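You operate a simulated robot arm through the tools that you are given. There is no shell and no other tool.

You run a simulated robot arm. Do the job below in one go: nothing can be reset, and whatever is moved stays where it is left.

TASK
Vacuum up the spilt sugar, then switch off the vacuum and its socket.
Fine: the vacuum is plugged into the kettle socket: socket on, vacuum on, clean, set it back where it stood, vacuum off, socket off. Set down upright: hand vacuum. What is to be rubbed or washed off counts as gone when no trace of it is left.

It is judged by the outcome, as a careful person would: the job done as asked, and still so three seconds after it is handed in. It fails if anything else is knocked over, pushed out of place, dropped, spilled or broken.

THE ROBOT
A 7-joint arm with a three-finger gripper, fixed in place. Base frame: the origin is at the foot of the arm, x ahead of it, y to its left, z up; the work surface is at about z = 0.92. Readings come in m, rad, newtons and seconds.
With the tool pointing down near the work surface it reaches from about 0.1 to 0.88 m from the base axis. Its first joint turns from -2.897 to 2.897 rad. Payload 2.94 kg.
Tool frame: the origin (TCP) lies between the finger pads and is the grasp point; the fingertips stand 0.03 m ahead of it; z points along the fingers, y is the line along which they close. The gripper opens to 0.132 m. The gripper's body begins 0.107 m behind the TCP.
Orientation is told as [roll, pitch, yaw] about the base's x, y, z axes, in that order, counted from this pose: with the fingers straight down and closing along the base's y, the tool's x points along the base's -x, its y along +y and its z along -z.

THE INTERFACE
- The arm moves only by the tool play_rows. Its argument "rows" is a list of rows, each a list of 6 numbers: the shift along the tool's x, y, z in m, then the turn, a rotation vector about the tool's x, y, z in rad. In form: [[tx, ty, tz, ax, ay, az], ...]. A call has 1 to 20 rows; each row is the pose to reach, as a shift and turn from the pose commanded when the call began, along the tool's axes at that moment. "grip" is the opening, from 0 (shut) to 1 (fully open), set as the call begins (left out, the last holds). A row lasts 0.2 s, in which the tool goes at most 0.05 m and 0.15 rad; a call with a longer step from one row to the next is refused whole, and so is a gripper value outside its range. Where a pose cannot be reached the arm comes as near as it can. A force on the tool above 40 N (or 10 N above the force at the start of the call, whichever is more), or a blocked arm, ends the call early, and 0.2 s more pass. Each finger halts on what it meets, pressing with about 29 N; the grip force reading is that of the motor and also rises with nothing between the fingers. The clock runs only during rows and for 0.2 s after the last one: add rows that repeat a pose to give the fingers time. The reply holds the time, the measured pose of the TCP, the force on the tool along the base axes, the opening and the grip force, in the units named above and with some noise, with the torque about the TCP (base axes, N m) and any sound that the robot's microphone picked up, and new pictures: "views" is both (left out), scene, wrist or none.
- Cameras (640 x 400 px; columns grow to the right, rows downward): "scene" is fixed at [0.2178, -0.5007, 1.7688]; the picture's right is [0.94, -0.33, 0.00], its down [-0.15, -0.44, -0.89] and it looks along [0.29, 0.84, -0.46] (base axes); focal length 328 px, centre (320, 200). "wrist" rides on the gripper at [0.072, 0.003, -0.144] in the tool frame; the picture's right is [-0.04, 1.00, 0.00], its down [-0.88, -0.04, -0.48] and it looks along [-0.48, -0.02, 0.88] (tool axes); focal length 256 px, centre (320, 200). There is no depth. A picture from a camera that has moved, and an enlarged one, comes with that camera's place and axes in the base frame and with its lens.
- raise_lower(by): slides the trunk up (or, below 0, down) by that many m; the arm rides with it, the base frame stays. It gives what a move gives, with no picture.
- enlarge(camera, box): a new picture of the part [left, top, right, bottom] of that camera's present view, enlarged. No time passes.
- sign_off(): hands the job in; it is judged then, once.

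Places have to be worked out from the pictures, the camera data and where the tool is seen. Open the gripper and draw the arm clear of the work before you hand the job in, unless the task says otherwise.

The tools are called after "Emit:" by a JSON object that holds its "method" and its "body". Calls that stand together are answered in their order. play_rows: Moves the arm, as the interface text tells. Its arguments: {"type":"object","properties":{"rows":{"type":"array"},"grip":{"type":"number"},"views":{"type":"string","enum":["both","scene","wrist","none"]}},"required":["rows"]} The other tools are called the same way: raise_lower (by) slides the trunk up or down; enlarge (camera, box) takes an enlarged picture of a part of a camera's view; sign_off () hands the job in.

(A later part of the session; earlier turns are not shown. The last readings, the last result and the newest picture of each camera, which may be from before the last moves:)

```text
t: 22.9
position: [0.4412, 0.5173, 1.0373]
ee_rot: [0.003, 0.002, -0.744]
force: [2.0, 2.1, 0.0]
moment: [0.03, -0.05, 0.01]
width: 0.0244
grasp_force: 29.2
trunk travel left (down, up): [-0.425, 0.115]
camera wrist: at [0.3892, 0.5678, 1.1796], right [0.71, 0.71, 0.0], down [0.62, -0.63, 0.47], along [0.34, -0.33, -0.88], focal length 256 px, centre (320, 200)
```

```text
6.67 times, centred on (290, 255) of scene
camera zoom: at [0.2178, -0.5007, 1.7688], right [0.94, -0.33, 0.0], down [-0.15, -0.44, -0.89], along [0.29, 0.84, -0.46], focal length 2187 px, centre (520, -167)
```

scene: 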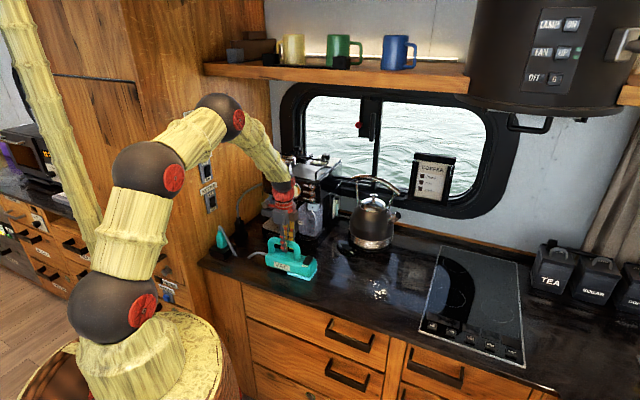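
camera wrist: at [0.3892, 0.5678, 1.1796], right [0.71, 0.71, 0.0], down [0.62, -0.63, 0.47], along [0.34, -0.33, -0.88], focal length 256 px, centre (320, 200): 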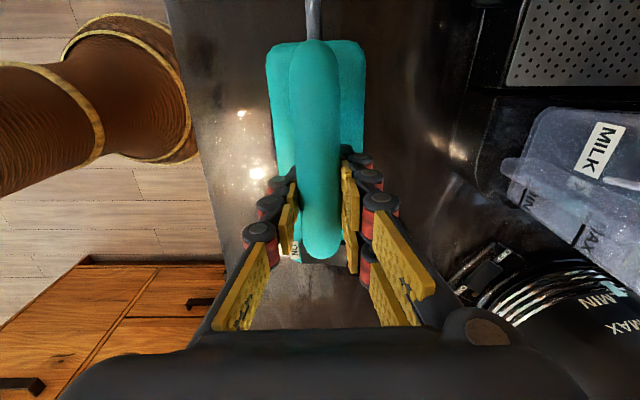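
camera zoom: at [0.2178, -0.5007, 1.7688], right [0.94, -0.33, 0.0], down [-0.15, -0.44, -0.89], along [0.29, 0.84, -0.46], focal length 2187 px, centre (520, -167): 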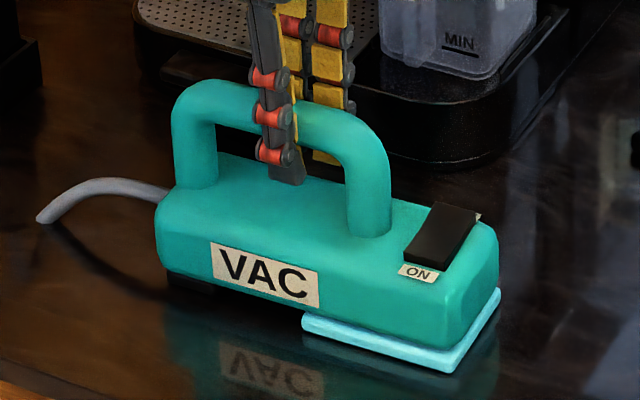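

The grip holds at 0.0244 m with 29 N, at TCP (0.441, 0.517, 1.037). I'll lift slowly by 3 cm and check that the vacuum hangs level.

Emit:
{"method": "play_rows", "body": {"rows": [[0, 0, -0.006, 0, 0, 0], [0, 0, -0.014, 0, 0, 0], [0, 0, -0.022, 0, 0, 0], [0, 0, -0.03, 0, 0, 0], [0, 0, -0.03, 0, 0, 0]]}}

Emit:
{"method": "enlarge", "body": {"camera": "scene", "box": [250, 225, 330, 285]}}

```text
t: 24.1
position: [0.4422, 0.5155, 1.0662]
ee_rot: [0.002, 0.002, -0.742]
force: [-0.4, -0.1, -5.1]
moment: [0.06, 0.05, 0.02]
width: 0.0241
grasp_force: 29.1
trunk travel left (down, up): [-0.425, 0.115]
camera wrist: at [0.3897, 0.5665, 1.2091], right [0.71, 0.71, 0.0], down [0.62, -0.62, 0.47], along [0.34, -0.33, -0.88], focal length 256 px, centre (320, 200)
```

scene: 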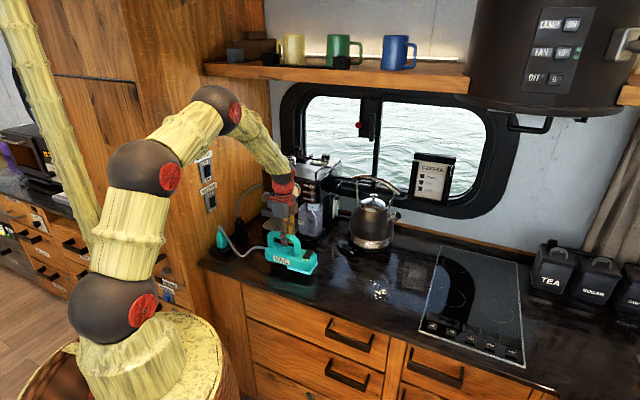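
wrist: 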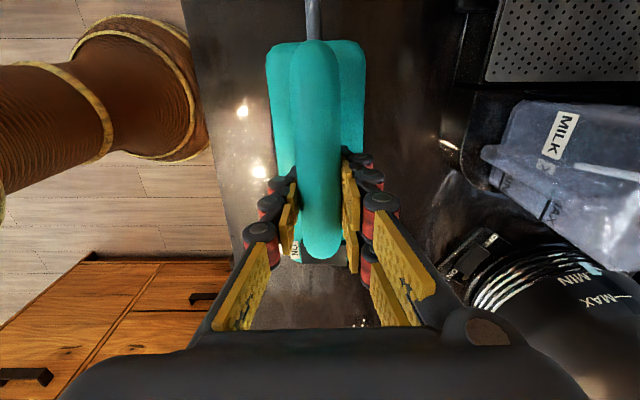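

```text
6.67 times, centred on (290, 255) of scene
camera zoom: at [0.2178, -0.5007, 1.7688], right [0.94, -0.33, 0.0], down [-0.15, -0.44, -0.89], along [0.29, 0.84, -0.46], focal length 2187 px, centre (520, -167)
```

zoom: 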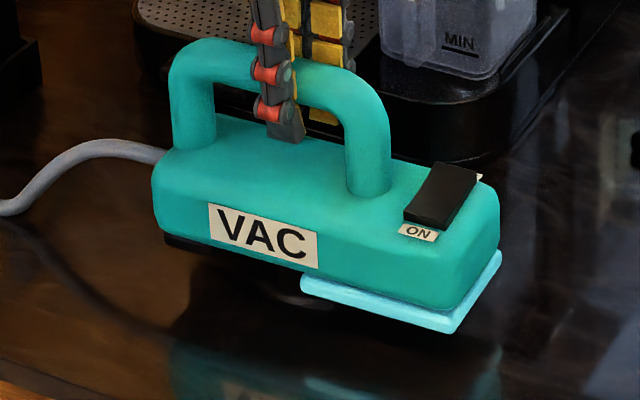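

The vacuum hangs level, weighs about 5 N and its cord follows freely. I'll carry it along the counter to just short of the sugar, then lower it to about 2 mm above its resting height.

Emit:
{"method": "play_rows", "body": {"rows": [[-0.025, -0.003, 0, 0, 0, 0], [-0.06, -0.006, 0, 0, 0, 0], [-0.095, -0.01, 0, 0, 0, 0], [-0.13, -0.013, 0, 0, 0, 0], [-0.165, -0.017, 0, 0, 0, 0], [-0.19, -0.02, 0, 0, 0, 0], [-0.19, -0.02, 0.01, 0, 0, 0], [-0.19, -0.02, 0.02, 0, 0, 0], [-0.19, -0.02, 0.027, 0, 0, 0], [-0.19, -0.02, 0.027, 0, 0, 0]]}}

Emit:
{"method": "enlarge", "body": {"camera": "scene", "box": [310, 230, 430, 320]}}

```text
t: 26.3
position: [0.5688, 0.3707, 1.0405]
ee_rot: [0.003, 0.001, -0.742]
force: [1.0, -0.6, -5.8]
moment: [0.08, 0.04, -0.02]
width: 0.024
grasp_force: 28.4
trunk travel left (down, up): [-0.425, 0.115]
camera wrist: at [0.517, 0.4221, 1.182], right [0.71, 0.71, 0.0], down [0.62, -0.62, 0.47], along [0.34, -0.33, -0.88], focal length 256 px, centre (320, 200)
```

scene: 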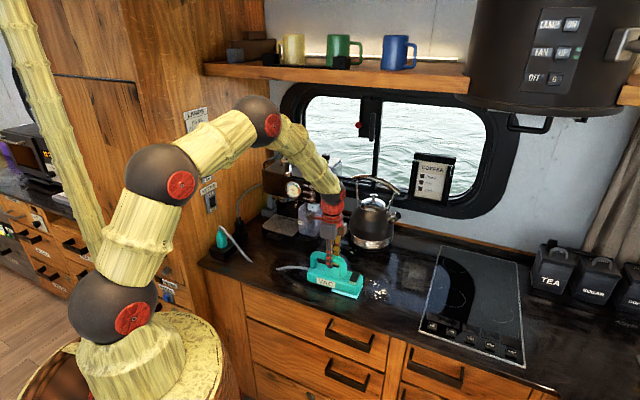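
wrist: 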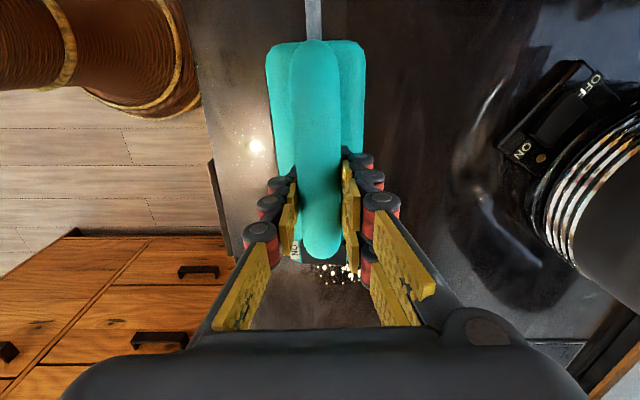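

```text
4.44 times, centred on (370, 275) of scene
camera zoom: at [0.2178, -0.5007, 1.7688], right [0.94, -0.33, 0.0], down [-0.15, -0.44, -0.89], along [0.29, 0.84, -0.46], focal length 1458 px, centre (98, -133)
```

zoom: 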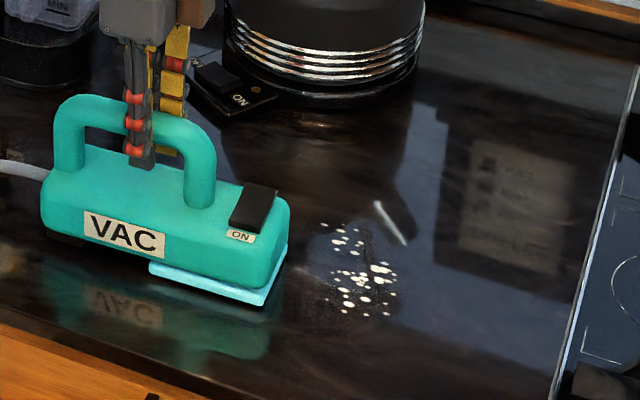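

The sugar lies right ahead of the lit nozzle, with the vacuum about 3 mm above its resting height. I'll lower it 2 mm more and sweep slowly forward along the first lane (the counter-edge side).

Emit:
{"method": "play_rows", "body": {"rows": [[-0.005, 0, 0.002, 0, 0, 0], [-0.02, 0, 0.002, 0, 0, 0], [-0.035, 0, 0.002, 0, 0, 0], [-0.05, 0, 0.002, 0, 0, 0], [-0.065, 0, 0.002, 0, 0, 0], [-0.08, 0, 0.002, 0, 0, 0], [-0.095, 0, 0.002, 0, 0, 0], [-0.11, 0, 0.002, 0, 0, 0], [-0.125, 0, 0.002, 0, 0, 0], [-0.14, 0, 0.002, 0, 0, 0], [-0.155, 0, 0.002, 0, 0, 0], [-0.17, 0, 0.002, 0, 0, 0], [-0.17, 0, 0.002, 0, 0, 0]]}}

Emit:
{"method": "enlarge", "body": {"camera": "scene", "box": [330, 240, 450, 330]}}

```text
t: 29.1
position: [0.6933, 0.2547, 1.0356]
ee_rot: [0.006, 0.001, -0.745]
force: [1.8, 0.1, 1.6]
moment: [-0.02, -0.07, -0.1]
width: 0.0243
grasp_force: 29.6
trunk travel left (down, up): [-0.425, 0.115]
camera wrist: at [0.6412, 0.3064, 1.1794], right [0.71, 0.71, 0.0], down [0.62, -0.63, 0.47], along [0.34, -0.33, -0.88], focal length 256 px, centre (320, 200)
```

scene: 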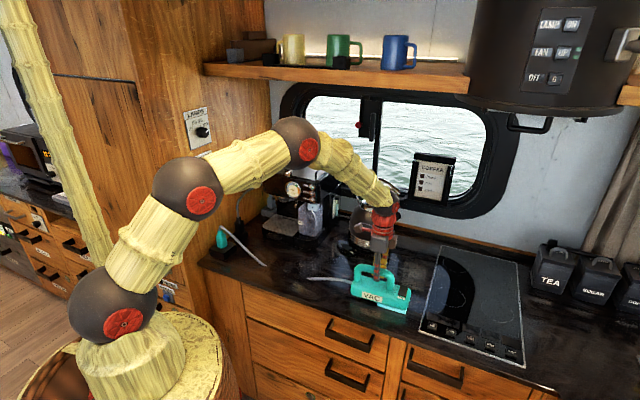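
wrist: 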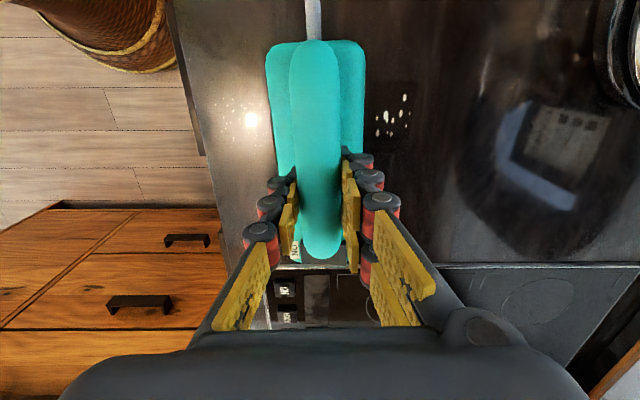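

```text
4.44 times, centred on (390, 285) of scene
camera zoom: at [0.2178, -0.5007, 1.7688], right [0.94, -0.33, 0.0], down [-0.15, -0.44, -0.89], along [0.29, 0.84, -0.46], focal length 1458 px, centre (9, -178)
```

zoom: 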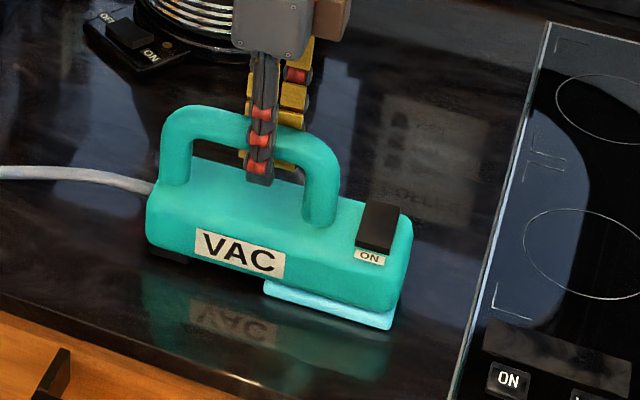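

The first lane is clean; a patch of grains remains on the kettle side, at about u 0.29–0.335, v 0.71–0.75. I'll ease up 2 mm, step sideways 4 cm and sweep back along a middle lane.

Emit:
{"method": "play_rows", "body": {"rows": [[0, 0.01, -0.0015, 0, 0, 0], [0, 0.025, -0.0015, 0, 0, 0], [0, 0.038, -0.0015, 0, 0, 0], [0.015, 0.038, -0.001, 0, 0, 0], [0.03, 0.038, -0.001, 0, 0, 0], [0.045, 0.038, -0.001, 0, 0, 0], [0.06, 0.038, -0.001, 0, 0, 0], [0.075, 0.038, -0.001, 0, 0, 0], [0.09, 0.038, -0.001, 0, 0, 0], [0.105, 0.038, -0.001, 0, 0, 0], [0.12, 0.038, -0.001, 0, 0, 0], [0.135, 0.038, -0.001, 0, 0, 0], [0.15, 0.038, -0.001, 0, 0, 0], [0.17, 0.038, -0.001, 0, 0, 0], [0.17, 0.058, -0.001, 0, 0, 0], [0.17, 0.073, -0.001, 0, 0, 0], [0.17, 0.073, -0.001, 0, 0, 0]]}}

Emit:
{"method": "enlarge", "body": {"camera": "scene", "box": [310, 230, 430, 320]}}

```text
t: 32.7
position: [0.6186, 0.4245, 1.0384]
ee_rot: [0.002, 0.003, -0.744]
force: [-0.7, -0.2, -5.8]
moment: [0.01, 0.06, 0.01]
width: 0.0243
grasp_force: 29.1
trunk travel left (down, up): [-0.425, 0.115]
camera wrist: at [0.5662, 0.4755, 1.1808], right [0.71, 0.71, 0.0], down [0.62, -0.62, 0.47], along [0.34, -0.33, -0.88], focal length 256 px, centre (320, 200)
```

scene: 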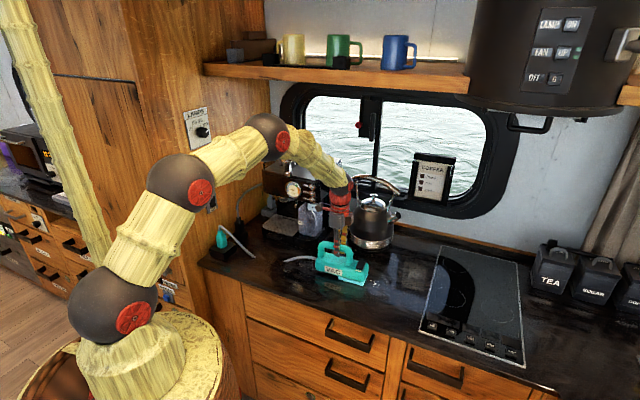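
wrist: 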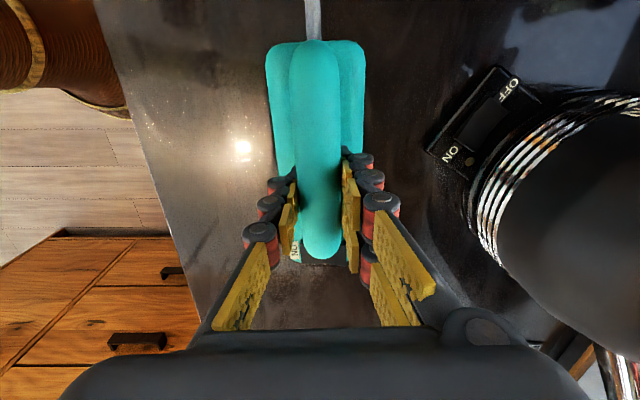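

```text
4.44 times, centred on (370, 275) of scene
camera zoom: at [0.2178, -0.5007, 1.7688], right [0.94, -0.33, 0.0], down [-0.15, -0.44, -0.89], along [0.29, 0.84, -0.46], focal length 1458 px, centre (98, -133)
```

zoom: 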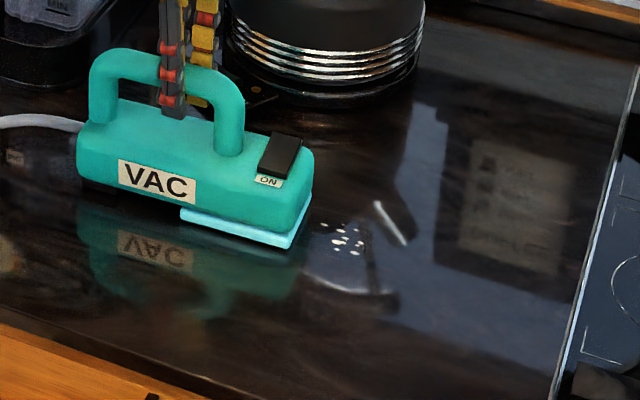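

Only the kettle-side grains remain, right ahead of the nozzle. I'll sweep forward over them, 1.5 mm lower as in the first lane.

Emit:
{"method": "play_rows", "body": {"rows": [[-0.005, 0, 0.0015, 0, 0, 0], [-0.02, 0, 0.0015, 0, 0, 0], [-0.035, 0, 0.0015, 0, 0, 0], [-0.05, 0, 0.0015, 0, 0, 0], [-0.065, 0, 0.0015, 0, 0, 0], [-0.08, 0, 0.0015, 0, 0, 0], [-0.095, 0, 0.0015, 0, 0, 0], [-0.11, 0, 0.0015, 0, 0, 0], [-0.125, 0, 0.0015, 0, 0, 0], [-0.14, 0, 0.0015, 0, 0, 0], [-0.155, 0, 0.0015, 0, 0, 0], [-0.165, 0, 0.0015, 0, 0, 0], [-0.165, 0, 0.0015, 0, 0, 0]]}}

Emit:
{"method": "enlarge", "body": {"camera": "scene", "box": [330, 240, 450, 330]}}

Emit:
{"method": "enlarge", "body": {"camera": "wrist", "box": [180, 40, 440, 200]}}

```text
t: 35.5
position: [0.7376, 0.3138, 1.0368]
ee_rot: [0.005, 0.001, -0.743]
force: [-3.9, 4.1, 9.0]
moment: [0.12, 0.04, 0.15]
width: 0.0241
grasp_force: 29.0
trunk travel left (down, up): [-0.425, 0.115]
camera wrist: at [0.6864, 0.3651, 1.1792], right [0.71, 0.71, 0.0], down [0.62, -0.62, 0.47], along [0.34, -0.33, -0.88], focal length 256 px, centre (320, 200)
```

scene: 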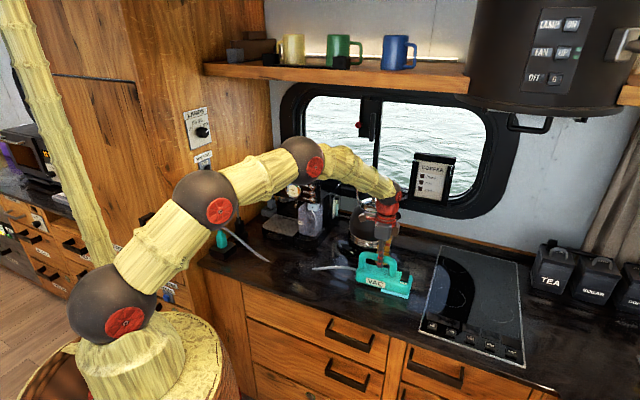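
wrist: 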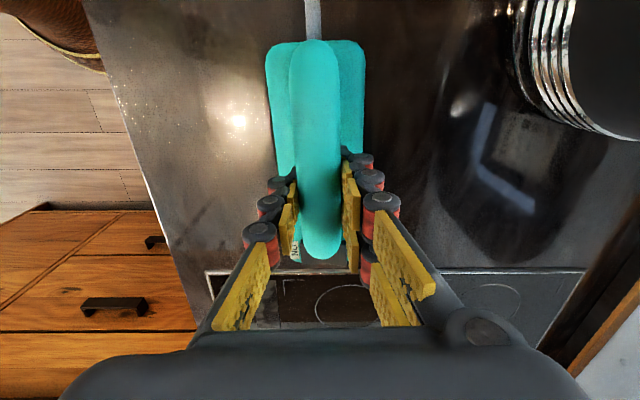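

```text
4.44 times, centred on (390, 285) of scene
camera zoom: at [0.2178, -0.5007, 1.7688], right [0.94, -0.33, 0.0], down [-0.15, -0.44, -0.89], along [0.29, 0.84, -0.46], focal length 1458 px, centre (9, -178)
```

zoom: 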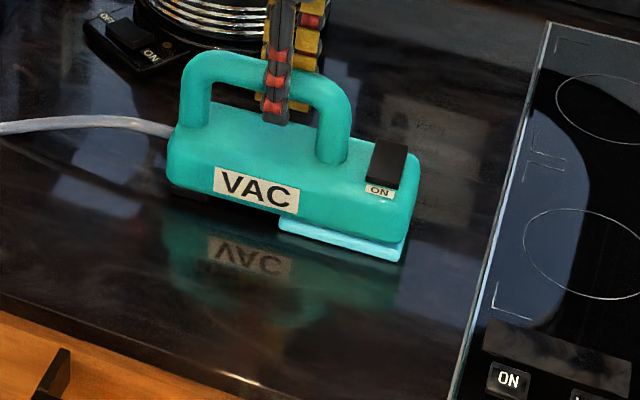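

```text
2.46 times, centred on (310, 120) of wrist
camera zoom: at [0.6864, 0.3651, 1.1792], right [0.71, 0.71, 0.0], down [0.62, -0.62, 0.47], along [0.34, -0.33, -0.88], focal length 630 px, centre (345, 397)
```

zoom: 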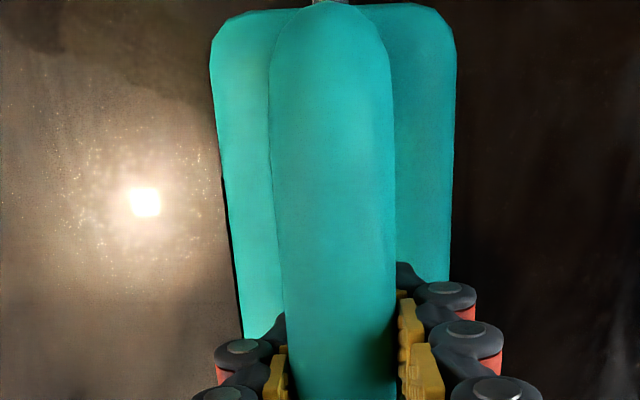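

No grains show beside the vacuum now. I'll lift it and draw it back toward its place so the whole spill area can be inspected.

Emit:
{"method": "play_rows", "body": {"rows": [[0, 0, -0.01, 0, 0, 0], [0.01, 0, -0.025, 0, 0, 0], [0.04, -0.008, -0.035, 0, 0, 0], [0.08, -0.016, -0.035, 0, 0, 0], [0.12, -0.024, -0.035, 0, 0, 0], [0.16, -0.032, -0.035, 0, 0, 0], [0.2, -0.04, -0.035, 0, 0, 0], [0.24, -0.048, -0.035, 0, 0, 0], [0.26, -0.05, -0.035, 0, 0, 0], [0.26, -0.05, -0.035, 0, 0, 0]]}}

Emit:
{"method": "enlarge", "body": {"camera": "scene", "box": [340, 240, 440, 320]}}

Emit:
{"method": "enlarge", "body": {"camera": "wrist", "box": [180, 200, 460, 350]}}

Emit:
{"method": "enlarge", "body": {"camera": "scene", "box": [260, 220, 360, 300]}}

```text
t: 37.7
position: [0.5137, 0.4525, 1.0702]
ee_rot: [0.003, 0.002, -0.744]
force: [0.0, -0.3, -5.1]
moment: [0.03, 0.03, -0.01]
width: 0.0243
grasp_force: 29.1
trunk travel left (down, up): [-0.425, 0.115]
camera wrist: at [0.462, 0.5035, 1.2135], right [0.71, 0.71, 0.0], down [0.62, -0.62, 0.47], along [0.34, -0.33, -0.88], focal length 256 px, centre (320, 200)
```

scene: 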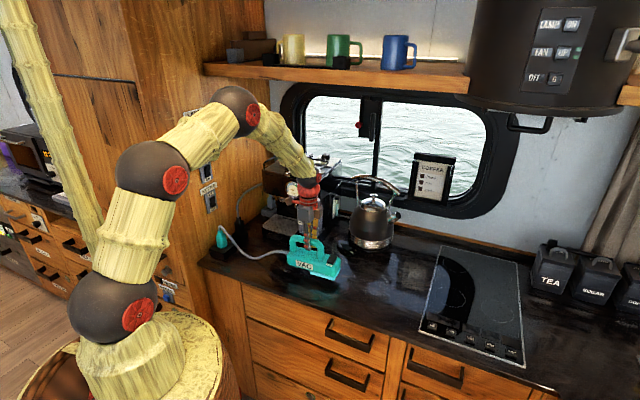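
wrist: 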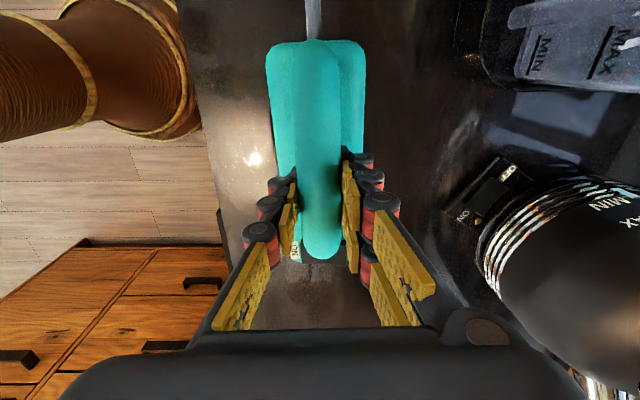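

```text
5.00 times, centred on (390, 280) of scene
camera zoom: at [0.2178, -0.5007, 1.7688], right [0.94, -0.33, 0.0], down [-0.15, -0.44, -0.89], along [0.29, 0.84, -0.46], focal length 1640 px, centre (-30, -200)
```

zoom: 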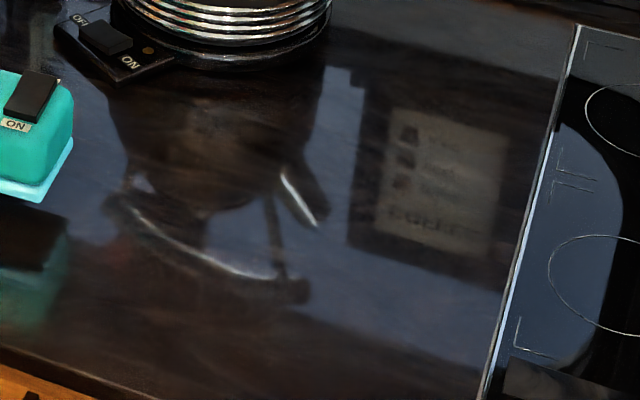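

```text
2.29 times, centred on (320, 275) of wrist
camera zoom: at [0.462, 0.5035, 1.2135], right [0.71, 0.71, 0.0], down [0.62, -0.62, 0.47], along [0.34, -0.33, -0.88], focal length 585 px, centre (320, 29)
```

zoom: 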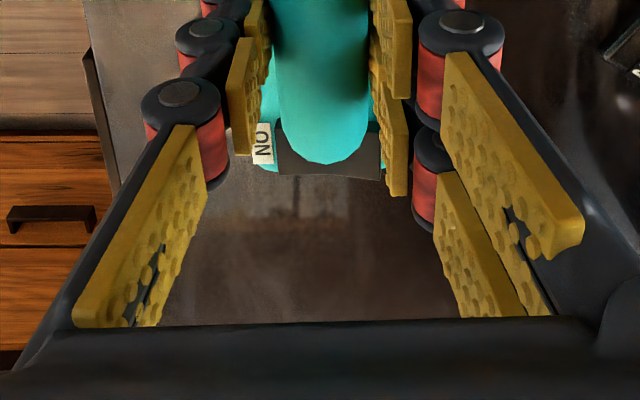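

```text
5.00 times, centred on (310, 260) of scene
camera zoom: at [0.2178, -0.5007, 1.7688], right [0.94, -0.33, 0.0], down [-0.15, -0.44, -0.89], along [0.29, 0.84, -0.46], focal length 1640 px, centre (370, -100)
```

zoom: 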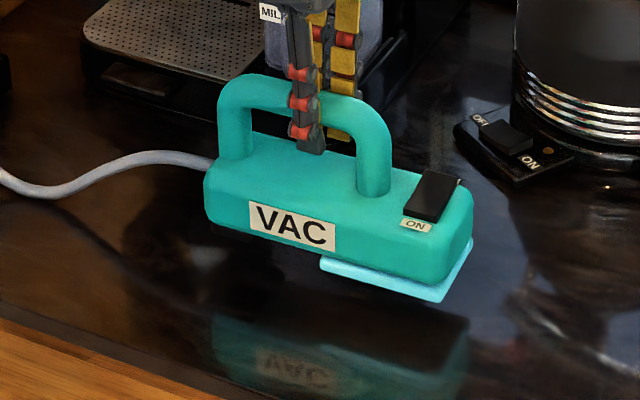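

The spill area looks clear. A tighter zoom will confirm no faint grains remain before I set the vacuum back.

Emit:
{"method": "enlarge", "body": {"camera": "scene", "box": [360, 265, 410, 305]}}

Emit:
{"method": "enlarge", "body": {"camera": "scene", "box": [335, 255, 385, 295]}}

Emit:
{"method": "enlarge", "body": {"camera": "wrist", "box": [270, 250, 390, 335]}}

```text
10.00 times, centred on (385, 285) of scene
camera zoom: at [0.2178, -0.5007, 1.7688], right [0.94, -0.33, 0.0], down [-0.15, -0.44, -0.89], along [0.29, 0.84, -0.46], focal length 3280 px, centre (-330, -650)
```

zoom: 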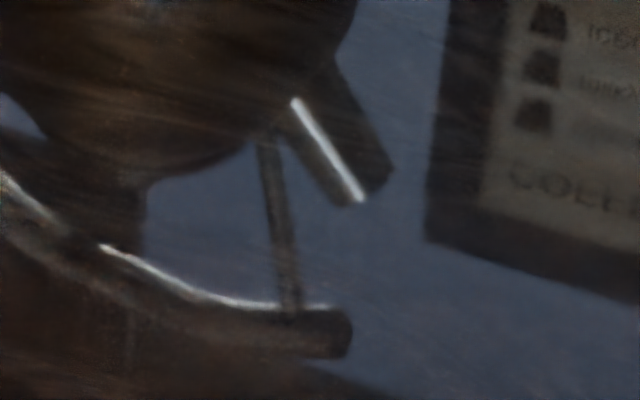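

```text
10.00 times, centred on (360, 275) of scene
camera zoom: at [0.2178, -0.5007, 1.7688], right [0.94, -0.33, 0.0], down [-0.15, -0.44, -0.89], along [0.29, 0.84, -0.46], focal length 3280 px, centre (-80, -550)
```

zoom: 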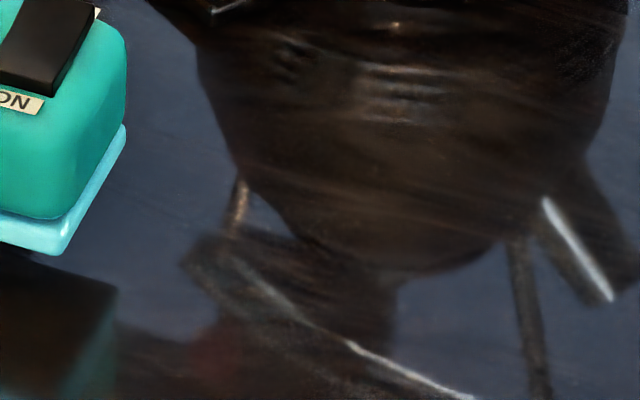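

```text
4.71 times, centred on (330, 292) of wrist
camera zoom: at [0.462, 0.5035, 1.2135], right [0.71, 0.71, 0.0], down [0.62, -0.62, 0.47], along [0.34, -0.33, -0.88], focal length 1205 px, centre (273, -235)
```

zoom: 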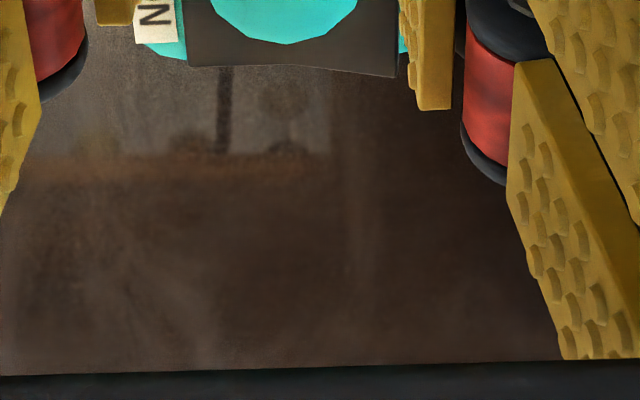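

The counter is spotless where the sugar was. Now I'll carry the vacuum back to the exact pose where I grasped it and lower it gently.

Emit:
{"method": "play_rows", "body": {"rows": [[0.03, -0.001, 0, 0, 0, 0], [0.065, -0.002, 0, 0, 0, 0], [0.095, -0.003, 0, 0, 0, 0], [0.095, -0.003, 0, 0, 0, 0], [0.095, -0.003, 0.012, 0, 0, 0], [0.095, -0.003, 0.024, 0, 0, 0], [0.095, -0.003, 0.03, 0, 0, 0], [0.095, -0.003, 0.033, 0, 0, 0], [0.095, -0.003, 0.035, 0, 0, 0], [0.095, -0.003, 0.035, 0, 0, 0]]}}

Emit:
{"method": "enlarge", "body": {"camera": "scene", "box": [250, 225, 330, 285]}}

```text
t: 39.9
position: [0.4418, 0.5161, 1.0387]
ee_rot: [0.002, 0.002, -0.743]
force: [-0.1, 0.1, -5.3]
moment: [0.04, 0.04, 0.02]
width: 0.0241
grasp_force: 28.8
trunk travel left (down, up): [-0.425, 0.115]
camera wrist: at [0.3903, 0.5674, 1.1798], right [0.71, 0.71, 0.0], down [0.62, -0.62, 0.47], along [0.34, -0.33, -0.88], focal length 256 px, centre (320, 200)
```

scene: 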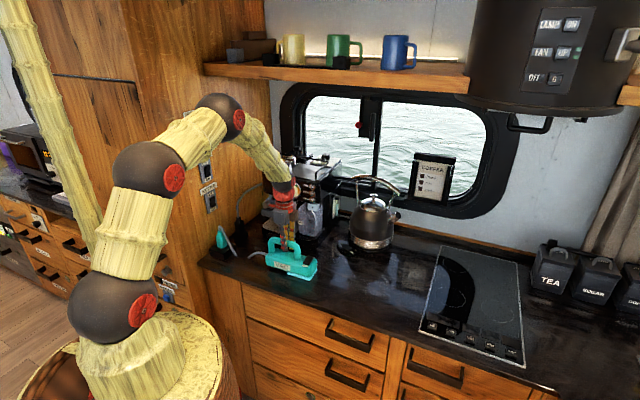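
wrist: 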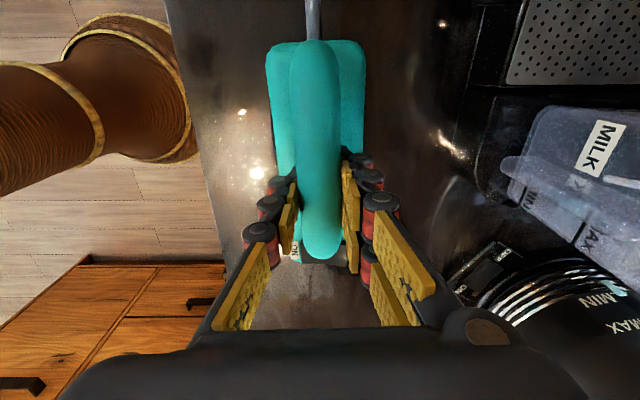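

```text
6.67 times, centred on (290, 255) of scene
camera zoom: at [0.2178, -0.5007, 1.7688], right [0.94, -0.33, 0.0], down [-0.15, -0.44, -0.89], along [0.29, 0.84, -0.46], focal length 2187 px, centre (520, -167)
```

zoom: 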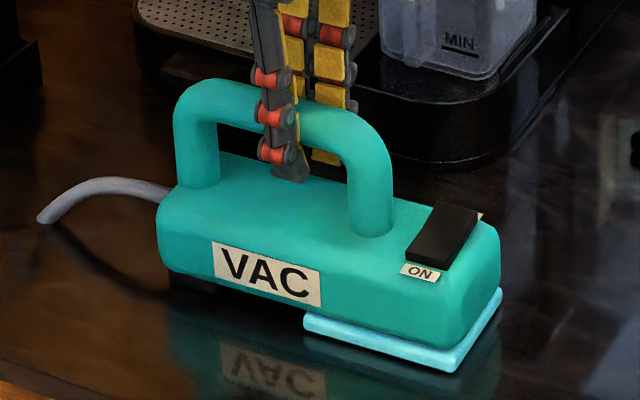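

It is over its place but still hanging about 1 mm up and about 2 mm too far forward. I'll nudge it back and settle it down in 1 mm steps.

Emit:
{"method": "play_rows", "body": {"rows": [[0.0018, 0, 0, 0, 0, 0], [0.0018, 0, 0.001, 0, 0, 0], [0.0018, 0, 0.002, 0, 0, 0], [0.0018, 0, 0.002, 0, 0, 0]], "views": "scene"}}

Emit:
{"method": "enlarge", "body": {"camera": "scene", "box": [250, 225, 330, 285]}}

```text
t: 40.9
position: [0.4402, 0.5182, 1.0375]
ee_rot: [0.005, 0.002, -0.744]
force: [2.4, 0.6, 2.2]
moment: [-0.42, -0.43, 0.09]
width: 0.0242
grasp_force: 29.2
trunk travel left (down, up): [-0.425, 0.115]
```

scene: 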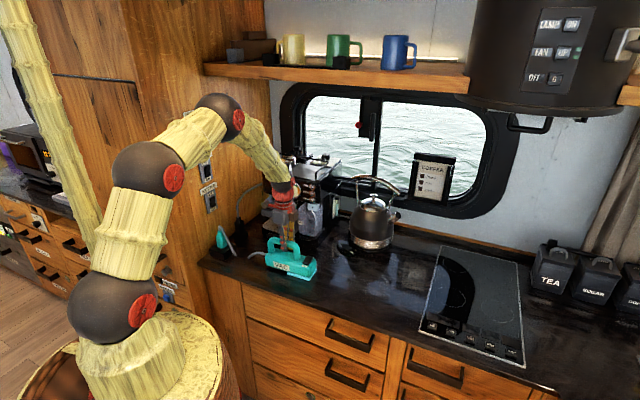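

```text
6.67 times, centred on (290, 255) of scene
camera zoom: at [0.2178, -0.5007, 1.7688], right [0.94, -0.33, 0.0], down [-0.15, -0.44, -0.89], along [0.29, 0.84, -0.46], focal length 2187 px, centre (520, -167)
```

zoom: 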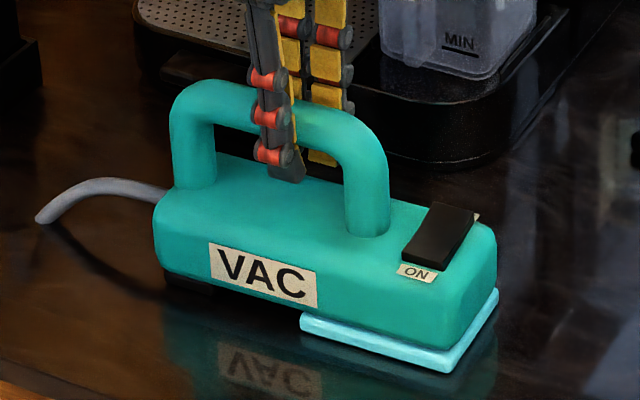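

The vacuum is resting on the counter and its label is back at the original pixel position. I'll open the fingers around the handle, then rise straight up.

Emit:
{"method": "play_rows", "body": {"rows": [[0, 0, 0, 0, 0, 0], [0, 0, 0, 0, 0, 0], [0, 0, 0, 0, 0, 0], [0, 0, 0, 0, 0, 0], [0, 0, 0, 0, 0, 0], [0, 0, 0, 0, 0, 0]], "grip": 0.75, "views": "none"}}

Emit:
{"method": "play_rows", "body": {"rows": [[0, 0, -0.03, 0, 0, 0], [0, 0, -0.07, 0, 0, 0], [0, 0, -0.11, 0, 0, 0], [0, 0, -0.15, 0, 0, 0], [0, 0, -0.17, 0, 0, 0], [0, 0, -0.17, 0, 0, 0]]}}

Emit:
{"method": "enlarge", "body": {"camera": "scene", "box": [250, 225, 330, 285]}}

Emit:
{"method": "enlarge", "body": {"camera": "wrist", "box": [260, 40, 400, 220]}}

```text
t: 42.3
position: [0.4393, 0.517, 1.0354]
ee_rot: [0.005, 0.002, -0.745]
force: [0.7, -0.3, -0.5]
moment: [0.07, -0.01, 0.02]
width: 0.0991
grasp_force: 0.1
trunk travel left (down, up): [-0.425, 0.115]
```

```text
t: 43.7
position: [0.4386, 0.5148, 1.2069]
ee_rot: [0.004, 0.002, -0.744]
force: [0.0, -0.8, -0.4]
moment: [0.0, -0.01, 0.02]
width: 0.099
grasp_force: 0.0
trunk travel left (down, up): [-0.425, 0.115]
camera wrist: at [0.3863, 0.5671, 1.3488], right [0.71, 0.71, 0.0], down [0.62, -0.62, 0.47], along [0.34, -0.33, -0.88], focal length 256 px, centre (320, 200)
```

scene: 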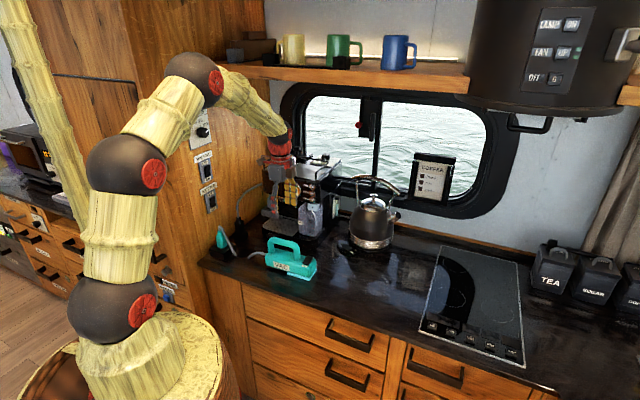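
wrist: 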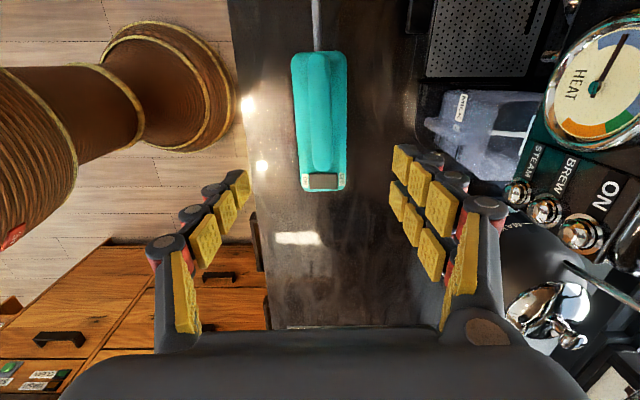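

```text
6.67 times, centred on (290, 255) of scene
camera zoom: at [0.2178, -0.5007, 1.7688], right [0.94, -0.33, 0.0], down [-0.15, -0.44, -0.89], along [0.29, 0.84, -0.46], focal length 2187 px, centre (520, -167)
```

zoom: 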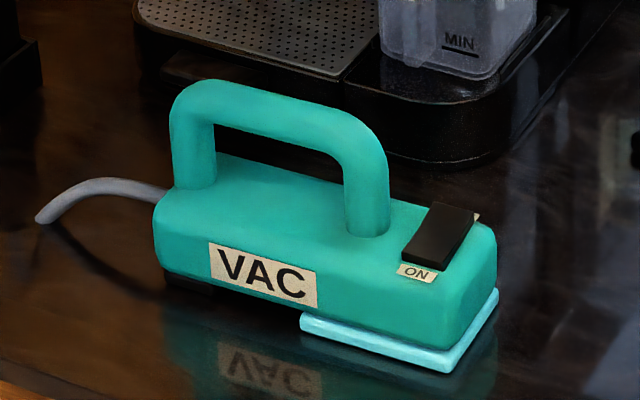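

```text
2.22 times, centred on (330, 130) of wrist
camera zoom: at [0.3863, 0.5671, 1.3488], right [0.71, 0.71, 0.0], down [0.62, -0.62, 0.47], along [0.34, -0.33, -0.88], focal length 569 px, centre (298, 356)
```

zoom: 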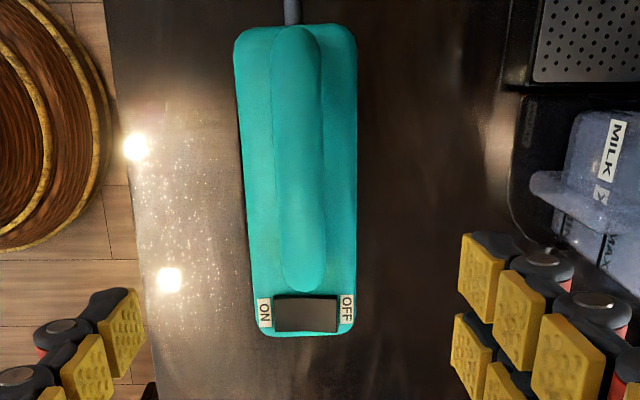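

The vacuum stands upright in its original spot, still running. I'll close the gripper while moving above the OFF half of its rocker, which I place at about (0.514, 0.462).

Emit:
{"method": "play_rows", "body": {"rows": [[-0.02, 0.003, 0, 0, 0, 0], [-0.05, 0.006, 0, 0, 0, 0], [-0.08, 0.01, 0, 0, 0, 0], [-0.0912, 0.0122, 0.01, 0, 0, 0], [-0.0912, 0.0122, 0.03, 0, 0, 0], [-0.0912, 0.0122, 0.05, 0, 0, 0], [-0.0912, 0.0122, 0.06, 0, 0, 0], [-0.0912, 0.0122, 0.06, 0, 0, 0]], "grip": 0}}

Emit:
{"method": "enlarge", "body": {"camera": "wrist", "box": [280, 80, 380, 180]}}

```text
t: 45.5
position: [0.5171, 0.463, 1.1455]
ee_rot: [0.003, 0.001, -0.745]
force: [0.5, 0.7, 0.3]
moment: [0.05, 0.01, 0.02]
width: 0.0
grasp_force: 26.1
trunk travel left (down, up): [-0.425, 0.115]
camera wrist: at [0.4639, 0.514, 1.2868], right [0.71, 0.71, 0.0], down [0.62, -0.62, 0.47], along [0.34, -0.33, -0.88], focal length 256 px, centre (320, 200)
```

scene: 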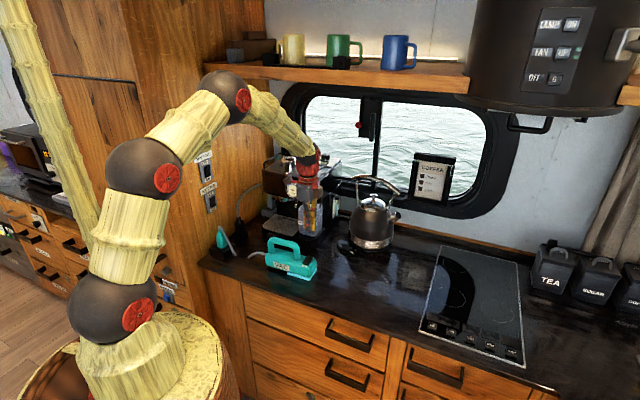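
wrist: 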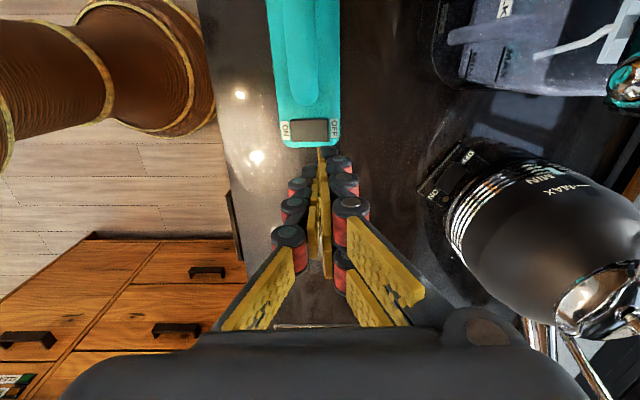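

```text
4.00 times, centred on (330, 130) of wrist
camera zoom: at [0.4639, 0.514, 1.2868], right [0.71, 0.71, 0.0], down [0.62, -0.62, 0.47], along [0.34, -0.33, -0.88], focal length 1024 px, centre (280, 480)
```

zoom: 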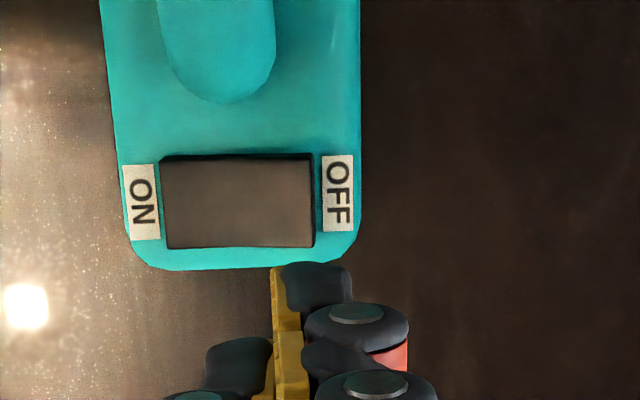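

The tips are over the OFF side: TCP v ≈ 0.691, and the OFF half spans v 0.678–0.699. I'll press straight down, creeping near contact.

Emit:
{"method": "play_rows", "body": {"rows": [[0, -0.0015, 0.035, 0, 0, 0], [0, -0.0015, 0.07, 0, 0, 0], [0, -0.0015, 0.095, 0, 0, 0], [0, -0.0015, 0.104, 0, 0, 0], [0, -0.0015, 0.11, 0, 0, 0], [0, -0.0015, 0.114, 0, 0, 0], [0, -0.0015, 0.118, 0, 0, 0], [0, -0.0015, 0.121, 0, 0, 0], [0, -0.0015, 0.124, 0, 0, 0], [0, -0.0015, 0.126, 0, 0, 0], [0, -0.0015, 0.128, 0, 0, 0], [0, -0.0015, 0.13, 0, 0, 0], [0, -0.0015, 0.132, 0, 0, 0], [0, -0.0015, 0.134, 0, 0, 0], [0, -0.0015, 0.136, 0, 0, 0]]}}

Emit:
{"method": "enlarge", "body": {"camera": "scene", "box": [250, 215, 340, 285]}}

```text
t: 48.6
position: [0.518, 0.464, 1.0163]
ee_rot: [0.013, 0.001, -0.744]
force: [-3.7, -3.0, 16.6]
moment: [-0.2, 0.2, 0.03]
width: 0.0001
grasp_force: 28.6
trunk travel left (down, up): [-0.425, 0.115]
stopped in row 15: the force on the tool passed its limit at 43 N (the readings are from after the stop); the commanded pose is now the measured one
camera wrist: at [0.4643, 0.5148, 1.1589], right [0.71, 0.71, 0.01], down [0.62, -0.63, 0.47], along [0.34, -0.33, -0.88], focal length 256 px, centre (320, 200)
```

scene: 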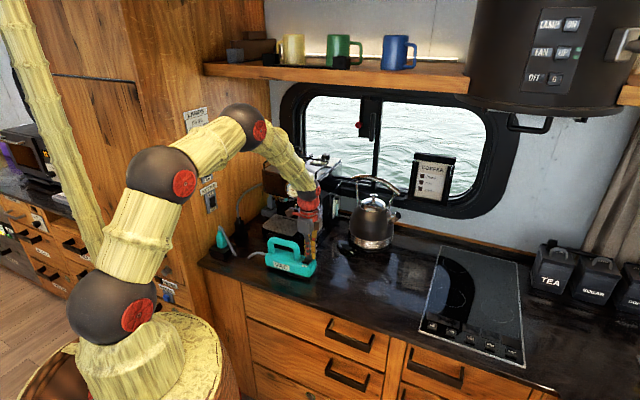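
wrist: 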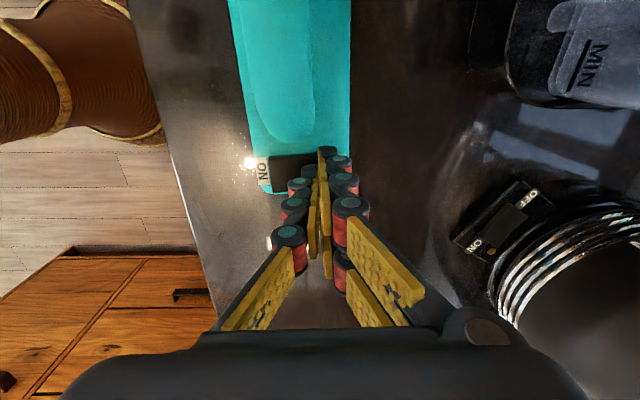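

```text
5.71 times, centred on (295, 250) of scene
camera zoom: at [0.2178, -0.5007, 1.7688], right [0.94, -0.33, 0.0], down [-0.15, -0.44, -0.89], along [0.29, 0.84, -0.46], focal length 1874 px, centre (463, -86)
```

zoom: 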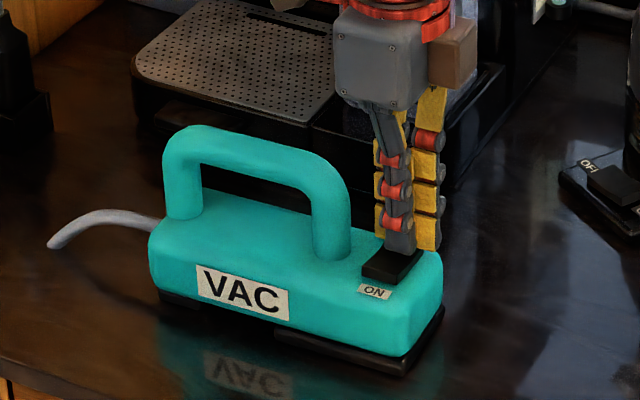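

The nozzle has gone dark, so the vacuum is off. I'll lift straight up clear of it and square the yaw to the wall.

Emit:
{"method": "play_rows", "body": {"rows": [[0, 0, -0.03, 0, 0, 0], [0, 0, -0.07, 0, 0, 0], [0, 0, -0.11, 0, 0, 0.01], [0, 0, -0.15, 0, 0, 0.025], [0, 0, -0.185, 0, 0, 0.041], [0, 0, -0.185, 0, 0, 0.041]]}}

Emit:
{"method": "enlarge", "body": {"camera": "scene", "box": [250, 225, 330, 285]}}

```text
t: 50.0
position: [0.5161, 0.4628, 1.1983]
ee_rot: [0.008, 0.001, -0.786]
force: [0.7, 0.0, 0.8]
moment: [0.0, 0.03, 0.01]
width: 0.0002
grasp_force: 28.6
trunk travel left (down, up): [-0.425, 0.115]
camera wrist: at [0.466, 0.5153, 1.3406], right [0.74, 0.68, 0.01], down [0.59, -0.65, 0.47], along [0.33, -0.34, -0.88], focal length 256 px, centre (320, 200)
```

scene: 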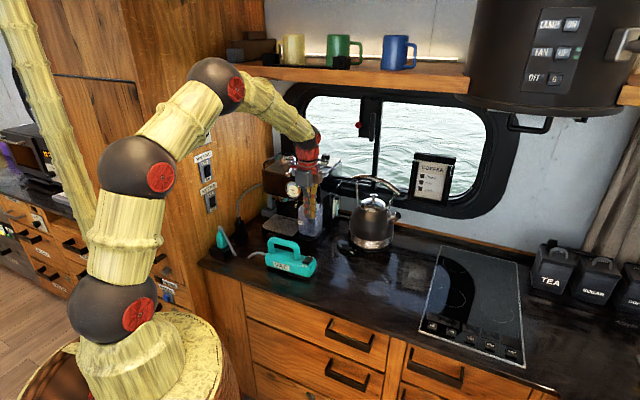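
wrist: 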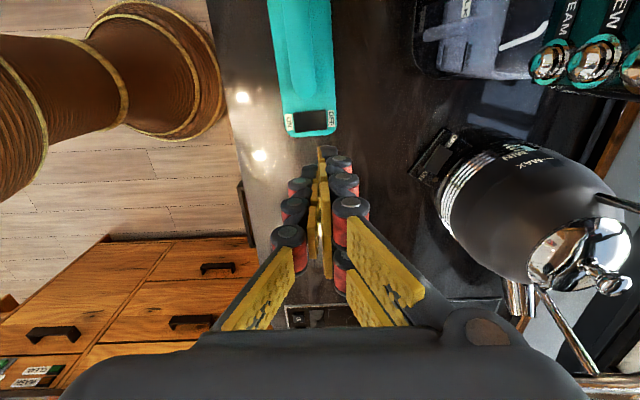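

```text
6.67 times, centred on (290, 255) of scene
camera zoom: at [0.2178, -0.5007, 1.7688], right [0.94, -0.33, 0.0], down [-0.15, -0.44, -0.89], along [0.29, 0.84, -0.46], focal length 2187 px, centre (520, -167)
```

zoom: 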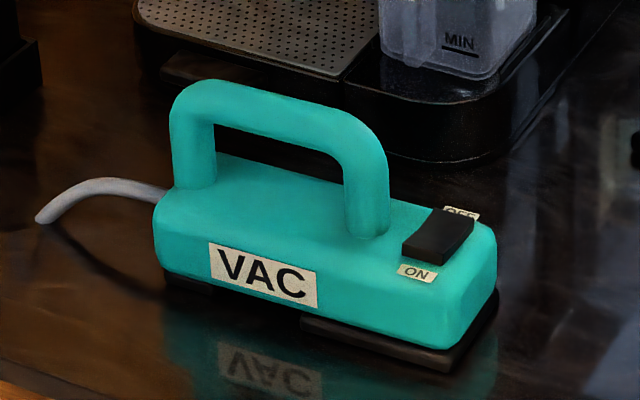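

The vacuum is off and matches its starting position. Now I'll swing the closed tool to face the wall again, in front of the KETTLE rocker's upper (OFF) half.

Emit:
{"method": "play_rows", "body": {"rows": [[0.0338, -0.0013, 0, 0, 0.1309, 0], [0.0675, -0.0026, 0, 0, 0.2618, 0], [0.1013, -0.0039, 0, 0, 0.3927, 0], [0.1351, -0.0052, 0, 0, 0.5236, 0], [0.1689, -0.0066, 0.005, 0, 0.6545, 0], [0.2026, -0.0079, 0.012, 0, 0.7854, 0], [0.2364, -0.0092, 0.022, 0, 0.9163, 0], [0.2702, -0.0105, 0.032, 0, 1.0472, 0], [0.3039, -0.0118, 0.042, 0, 1.1781, 0], [0.3377, -0.0131, 0.0493, 0, 1.309, 0], [0.3377, -0.0131, 0.0493, 0, 1.309, 0]], "grip": 0}}

Emit:
{"method": "enlarge", "body": {"camera": "wrist", "box": [260, 20, 380, 180]}}

```text
t: 52.4
position: [0.2679, 0.6915, 1.1506]
ee_rot: [0.04, 1.313, -0.747]
force: [0.4, -0.7, -0.1]
moment: [0.0, 0.03, 0.0]
width: 0.0
grasp_force: 28.9
trunk travel left (down, up): [-0.425, 0.115]
camera wrist: at [0.354, 0.6092, 1.2558], right [0.71, 0.7, -0.03], down [0.46, -0.51, -0.73], along [-0.52, 0.51, -0.68], focal length 256 px, centre (320, 200)
```

scene: 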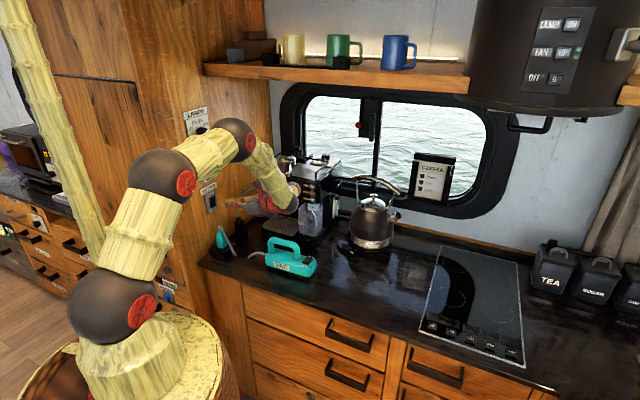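
wrist: 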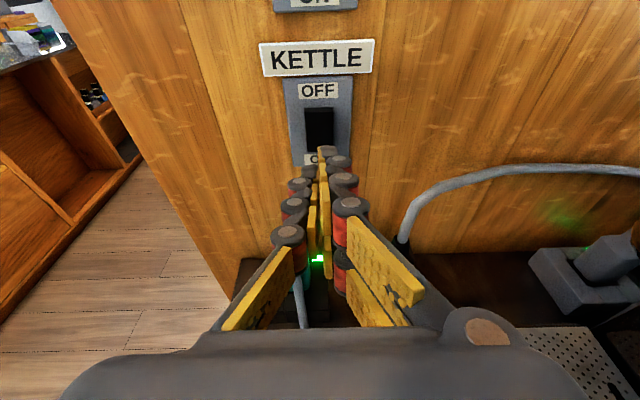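

```text
2.50 times, centred on (320, 100) of wrist
camera zoom: at [0.354, 0.6092, 1.2558], right [0.71, 0.7, -0.03], down [0.46, -0.51, -0.73], along [-0.52, 0.51, -0.68], focal length 640 px, centre (320, 450)
```

zoom: 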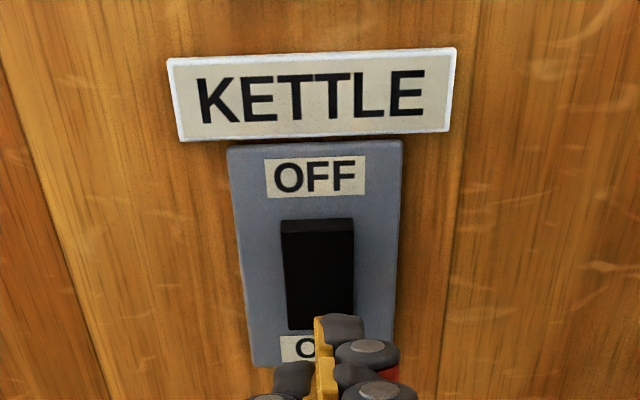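

The fingertips are centred on the rocker's upper half (lead edge near z 1.151, rocker about 1.112–1.157). I'll advance straight at the wall and press OFF.

Emit:
{"method": "play_rows", "body": {"rows": [[0.0064, 0.0005, 0.0242, 0, 0, 0], [0.0128, 0.0005, 0.0484, 0, 0, 0], [0.014, 0.0005, 0.0532, 0, 0, 0], [0.0148, 0.0005, 0.0561, 0, 0, 0], [0.0156, 0.0005, 0.059, 0, 0, 0], [0.0163, 0.0005, 0.0619, 0, 0, 0], [0.0171, 0.0005, 0.0648, 0, 0, 0], [0.0179, 0.0005, 0.0677, 0, 0, 0], [0.0186, 0.0005, 0.0706, 0, 0, 0], [0.0194, 0.0005, 0.0735, 0, 0, 0]]}}

```text
t: 54.6
position: [0.2199, 0.7406, 1.1516]
ee_rot: [0.029, 1.312, -0.76]
force: [16.5, -24.8, 5.9]
moment: [0.42, 0.34, 0.02]
width: 0.0
grasp_force: 28.8
trunk travel left (down, up): [-0.425, 0.115]
stopped in row 10: the force on the tool passed its limit at 46 N (the readings are from after the stop); the commanded pose is now the measured one
camera wrist: at [0.3061, 0.6575, 1.2555], right [0.72, 0.7, -0.03], down [0.46, -0.51, -0.73], along [-0.52, 0.51, -0.69], focal length 256 px, centre (320, 200)
```

scene: 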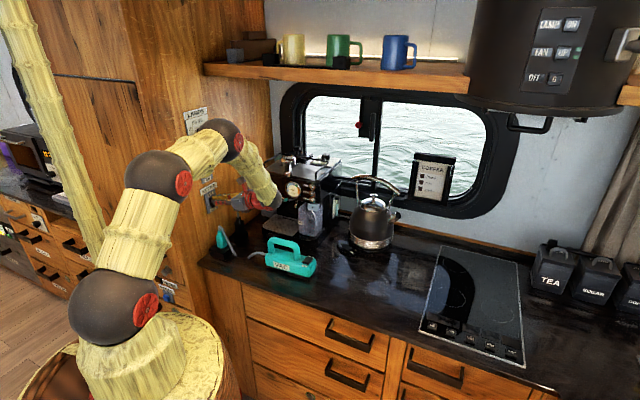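
wrist: 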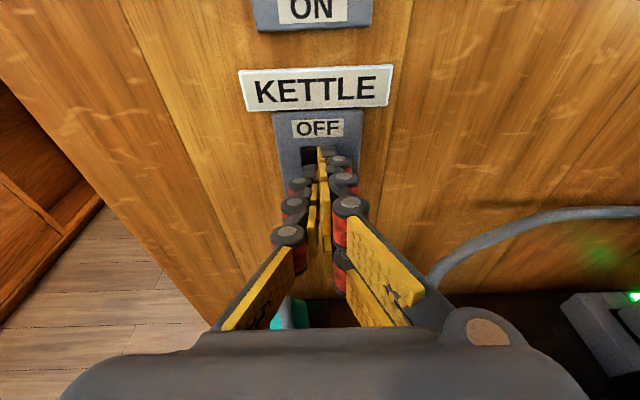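

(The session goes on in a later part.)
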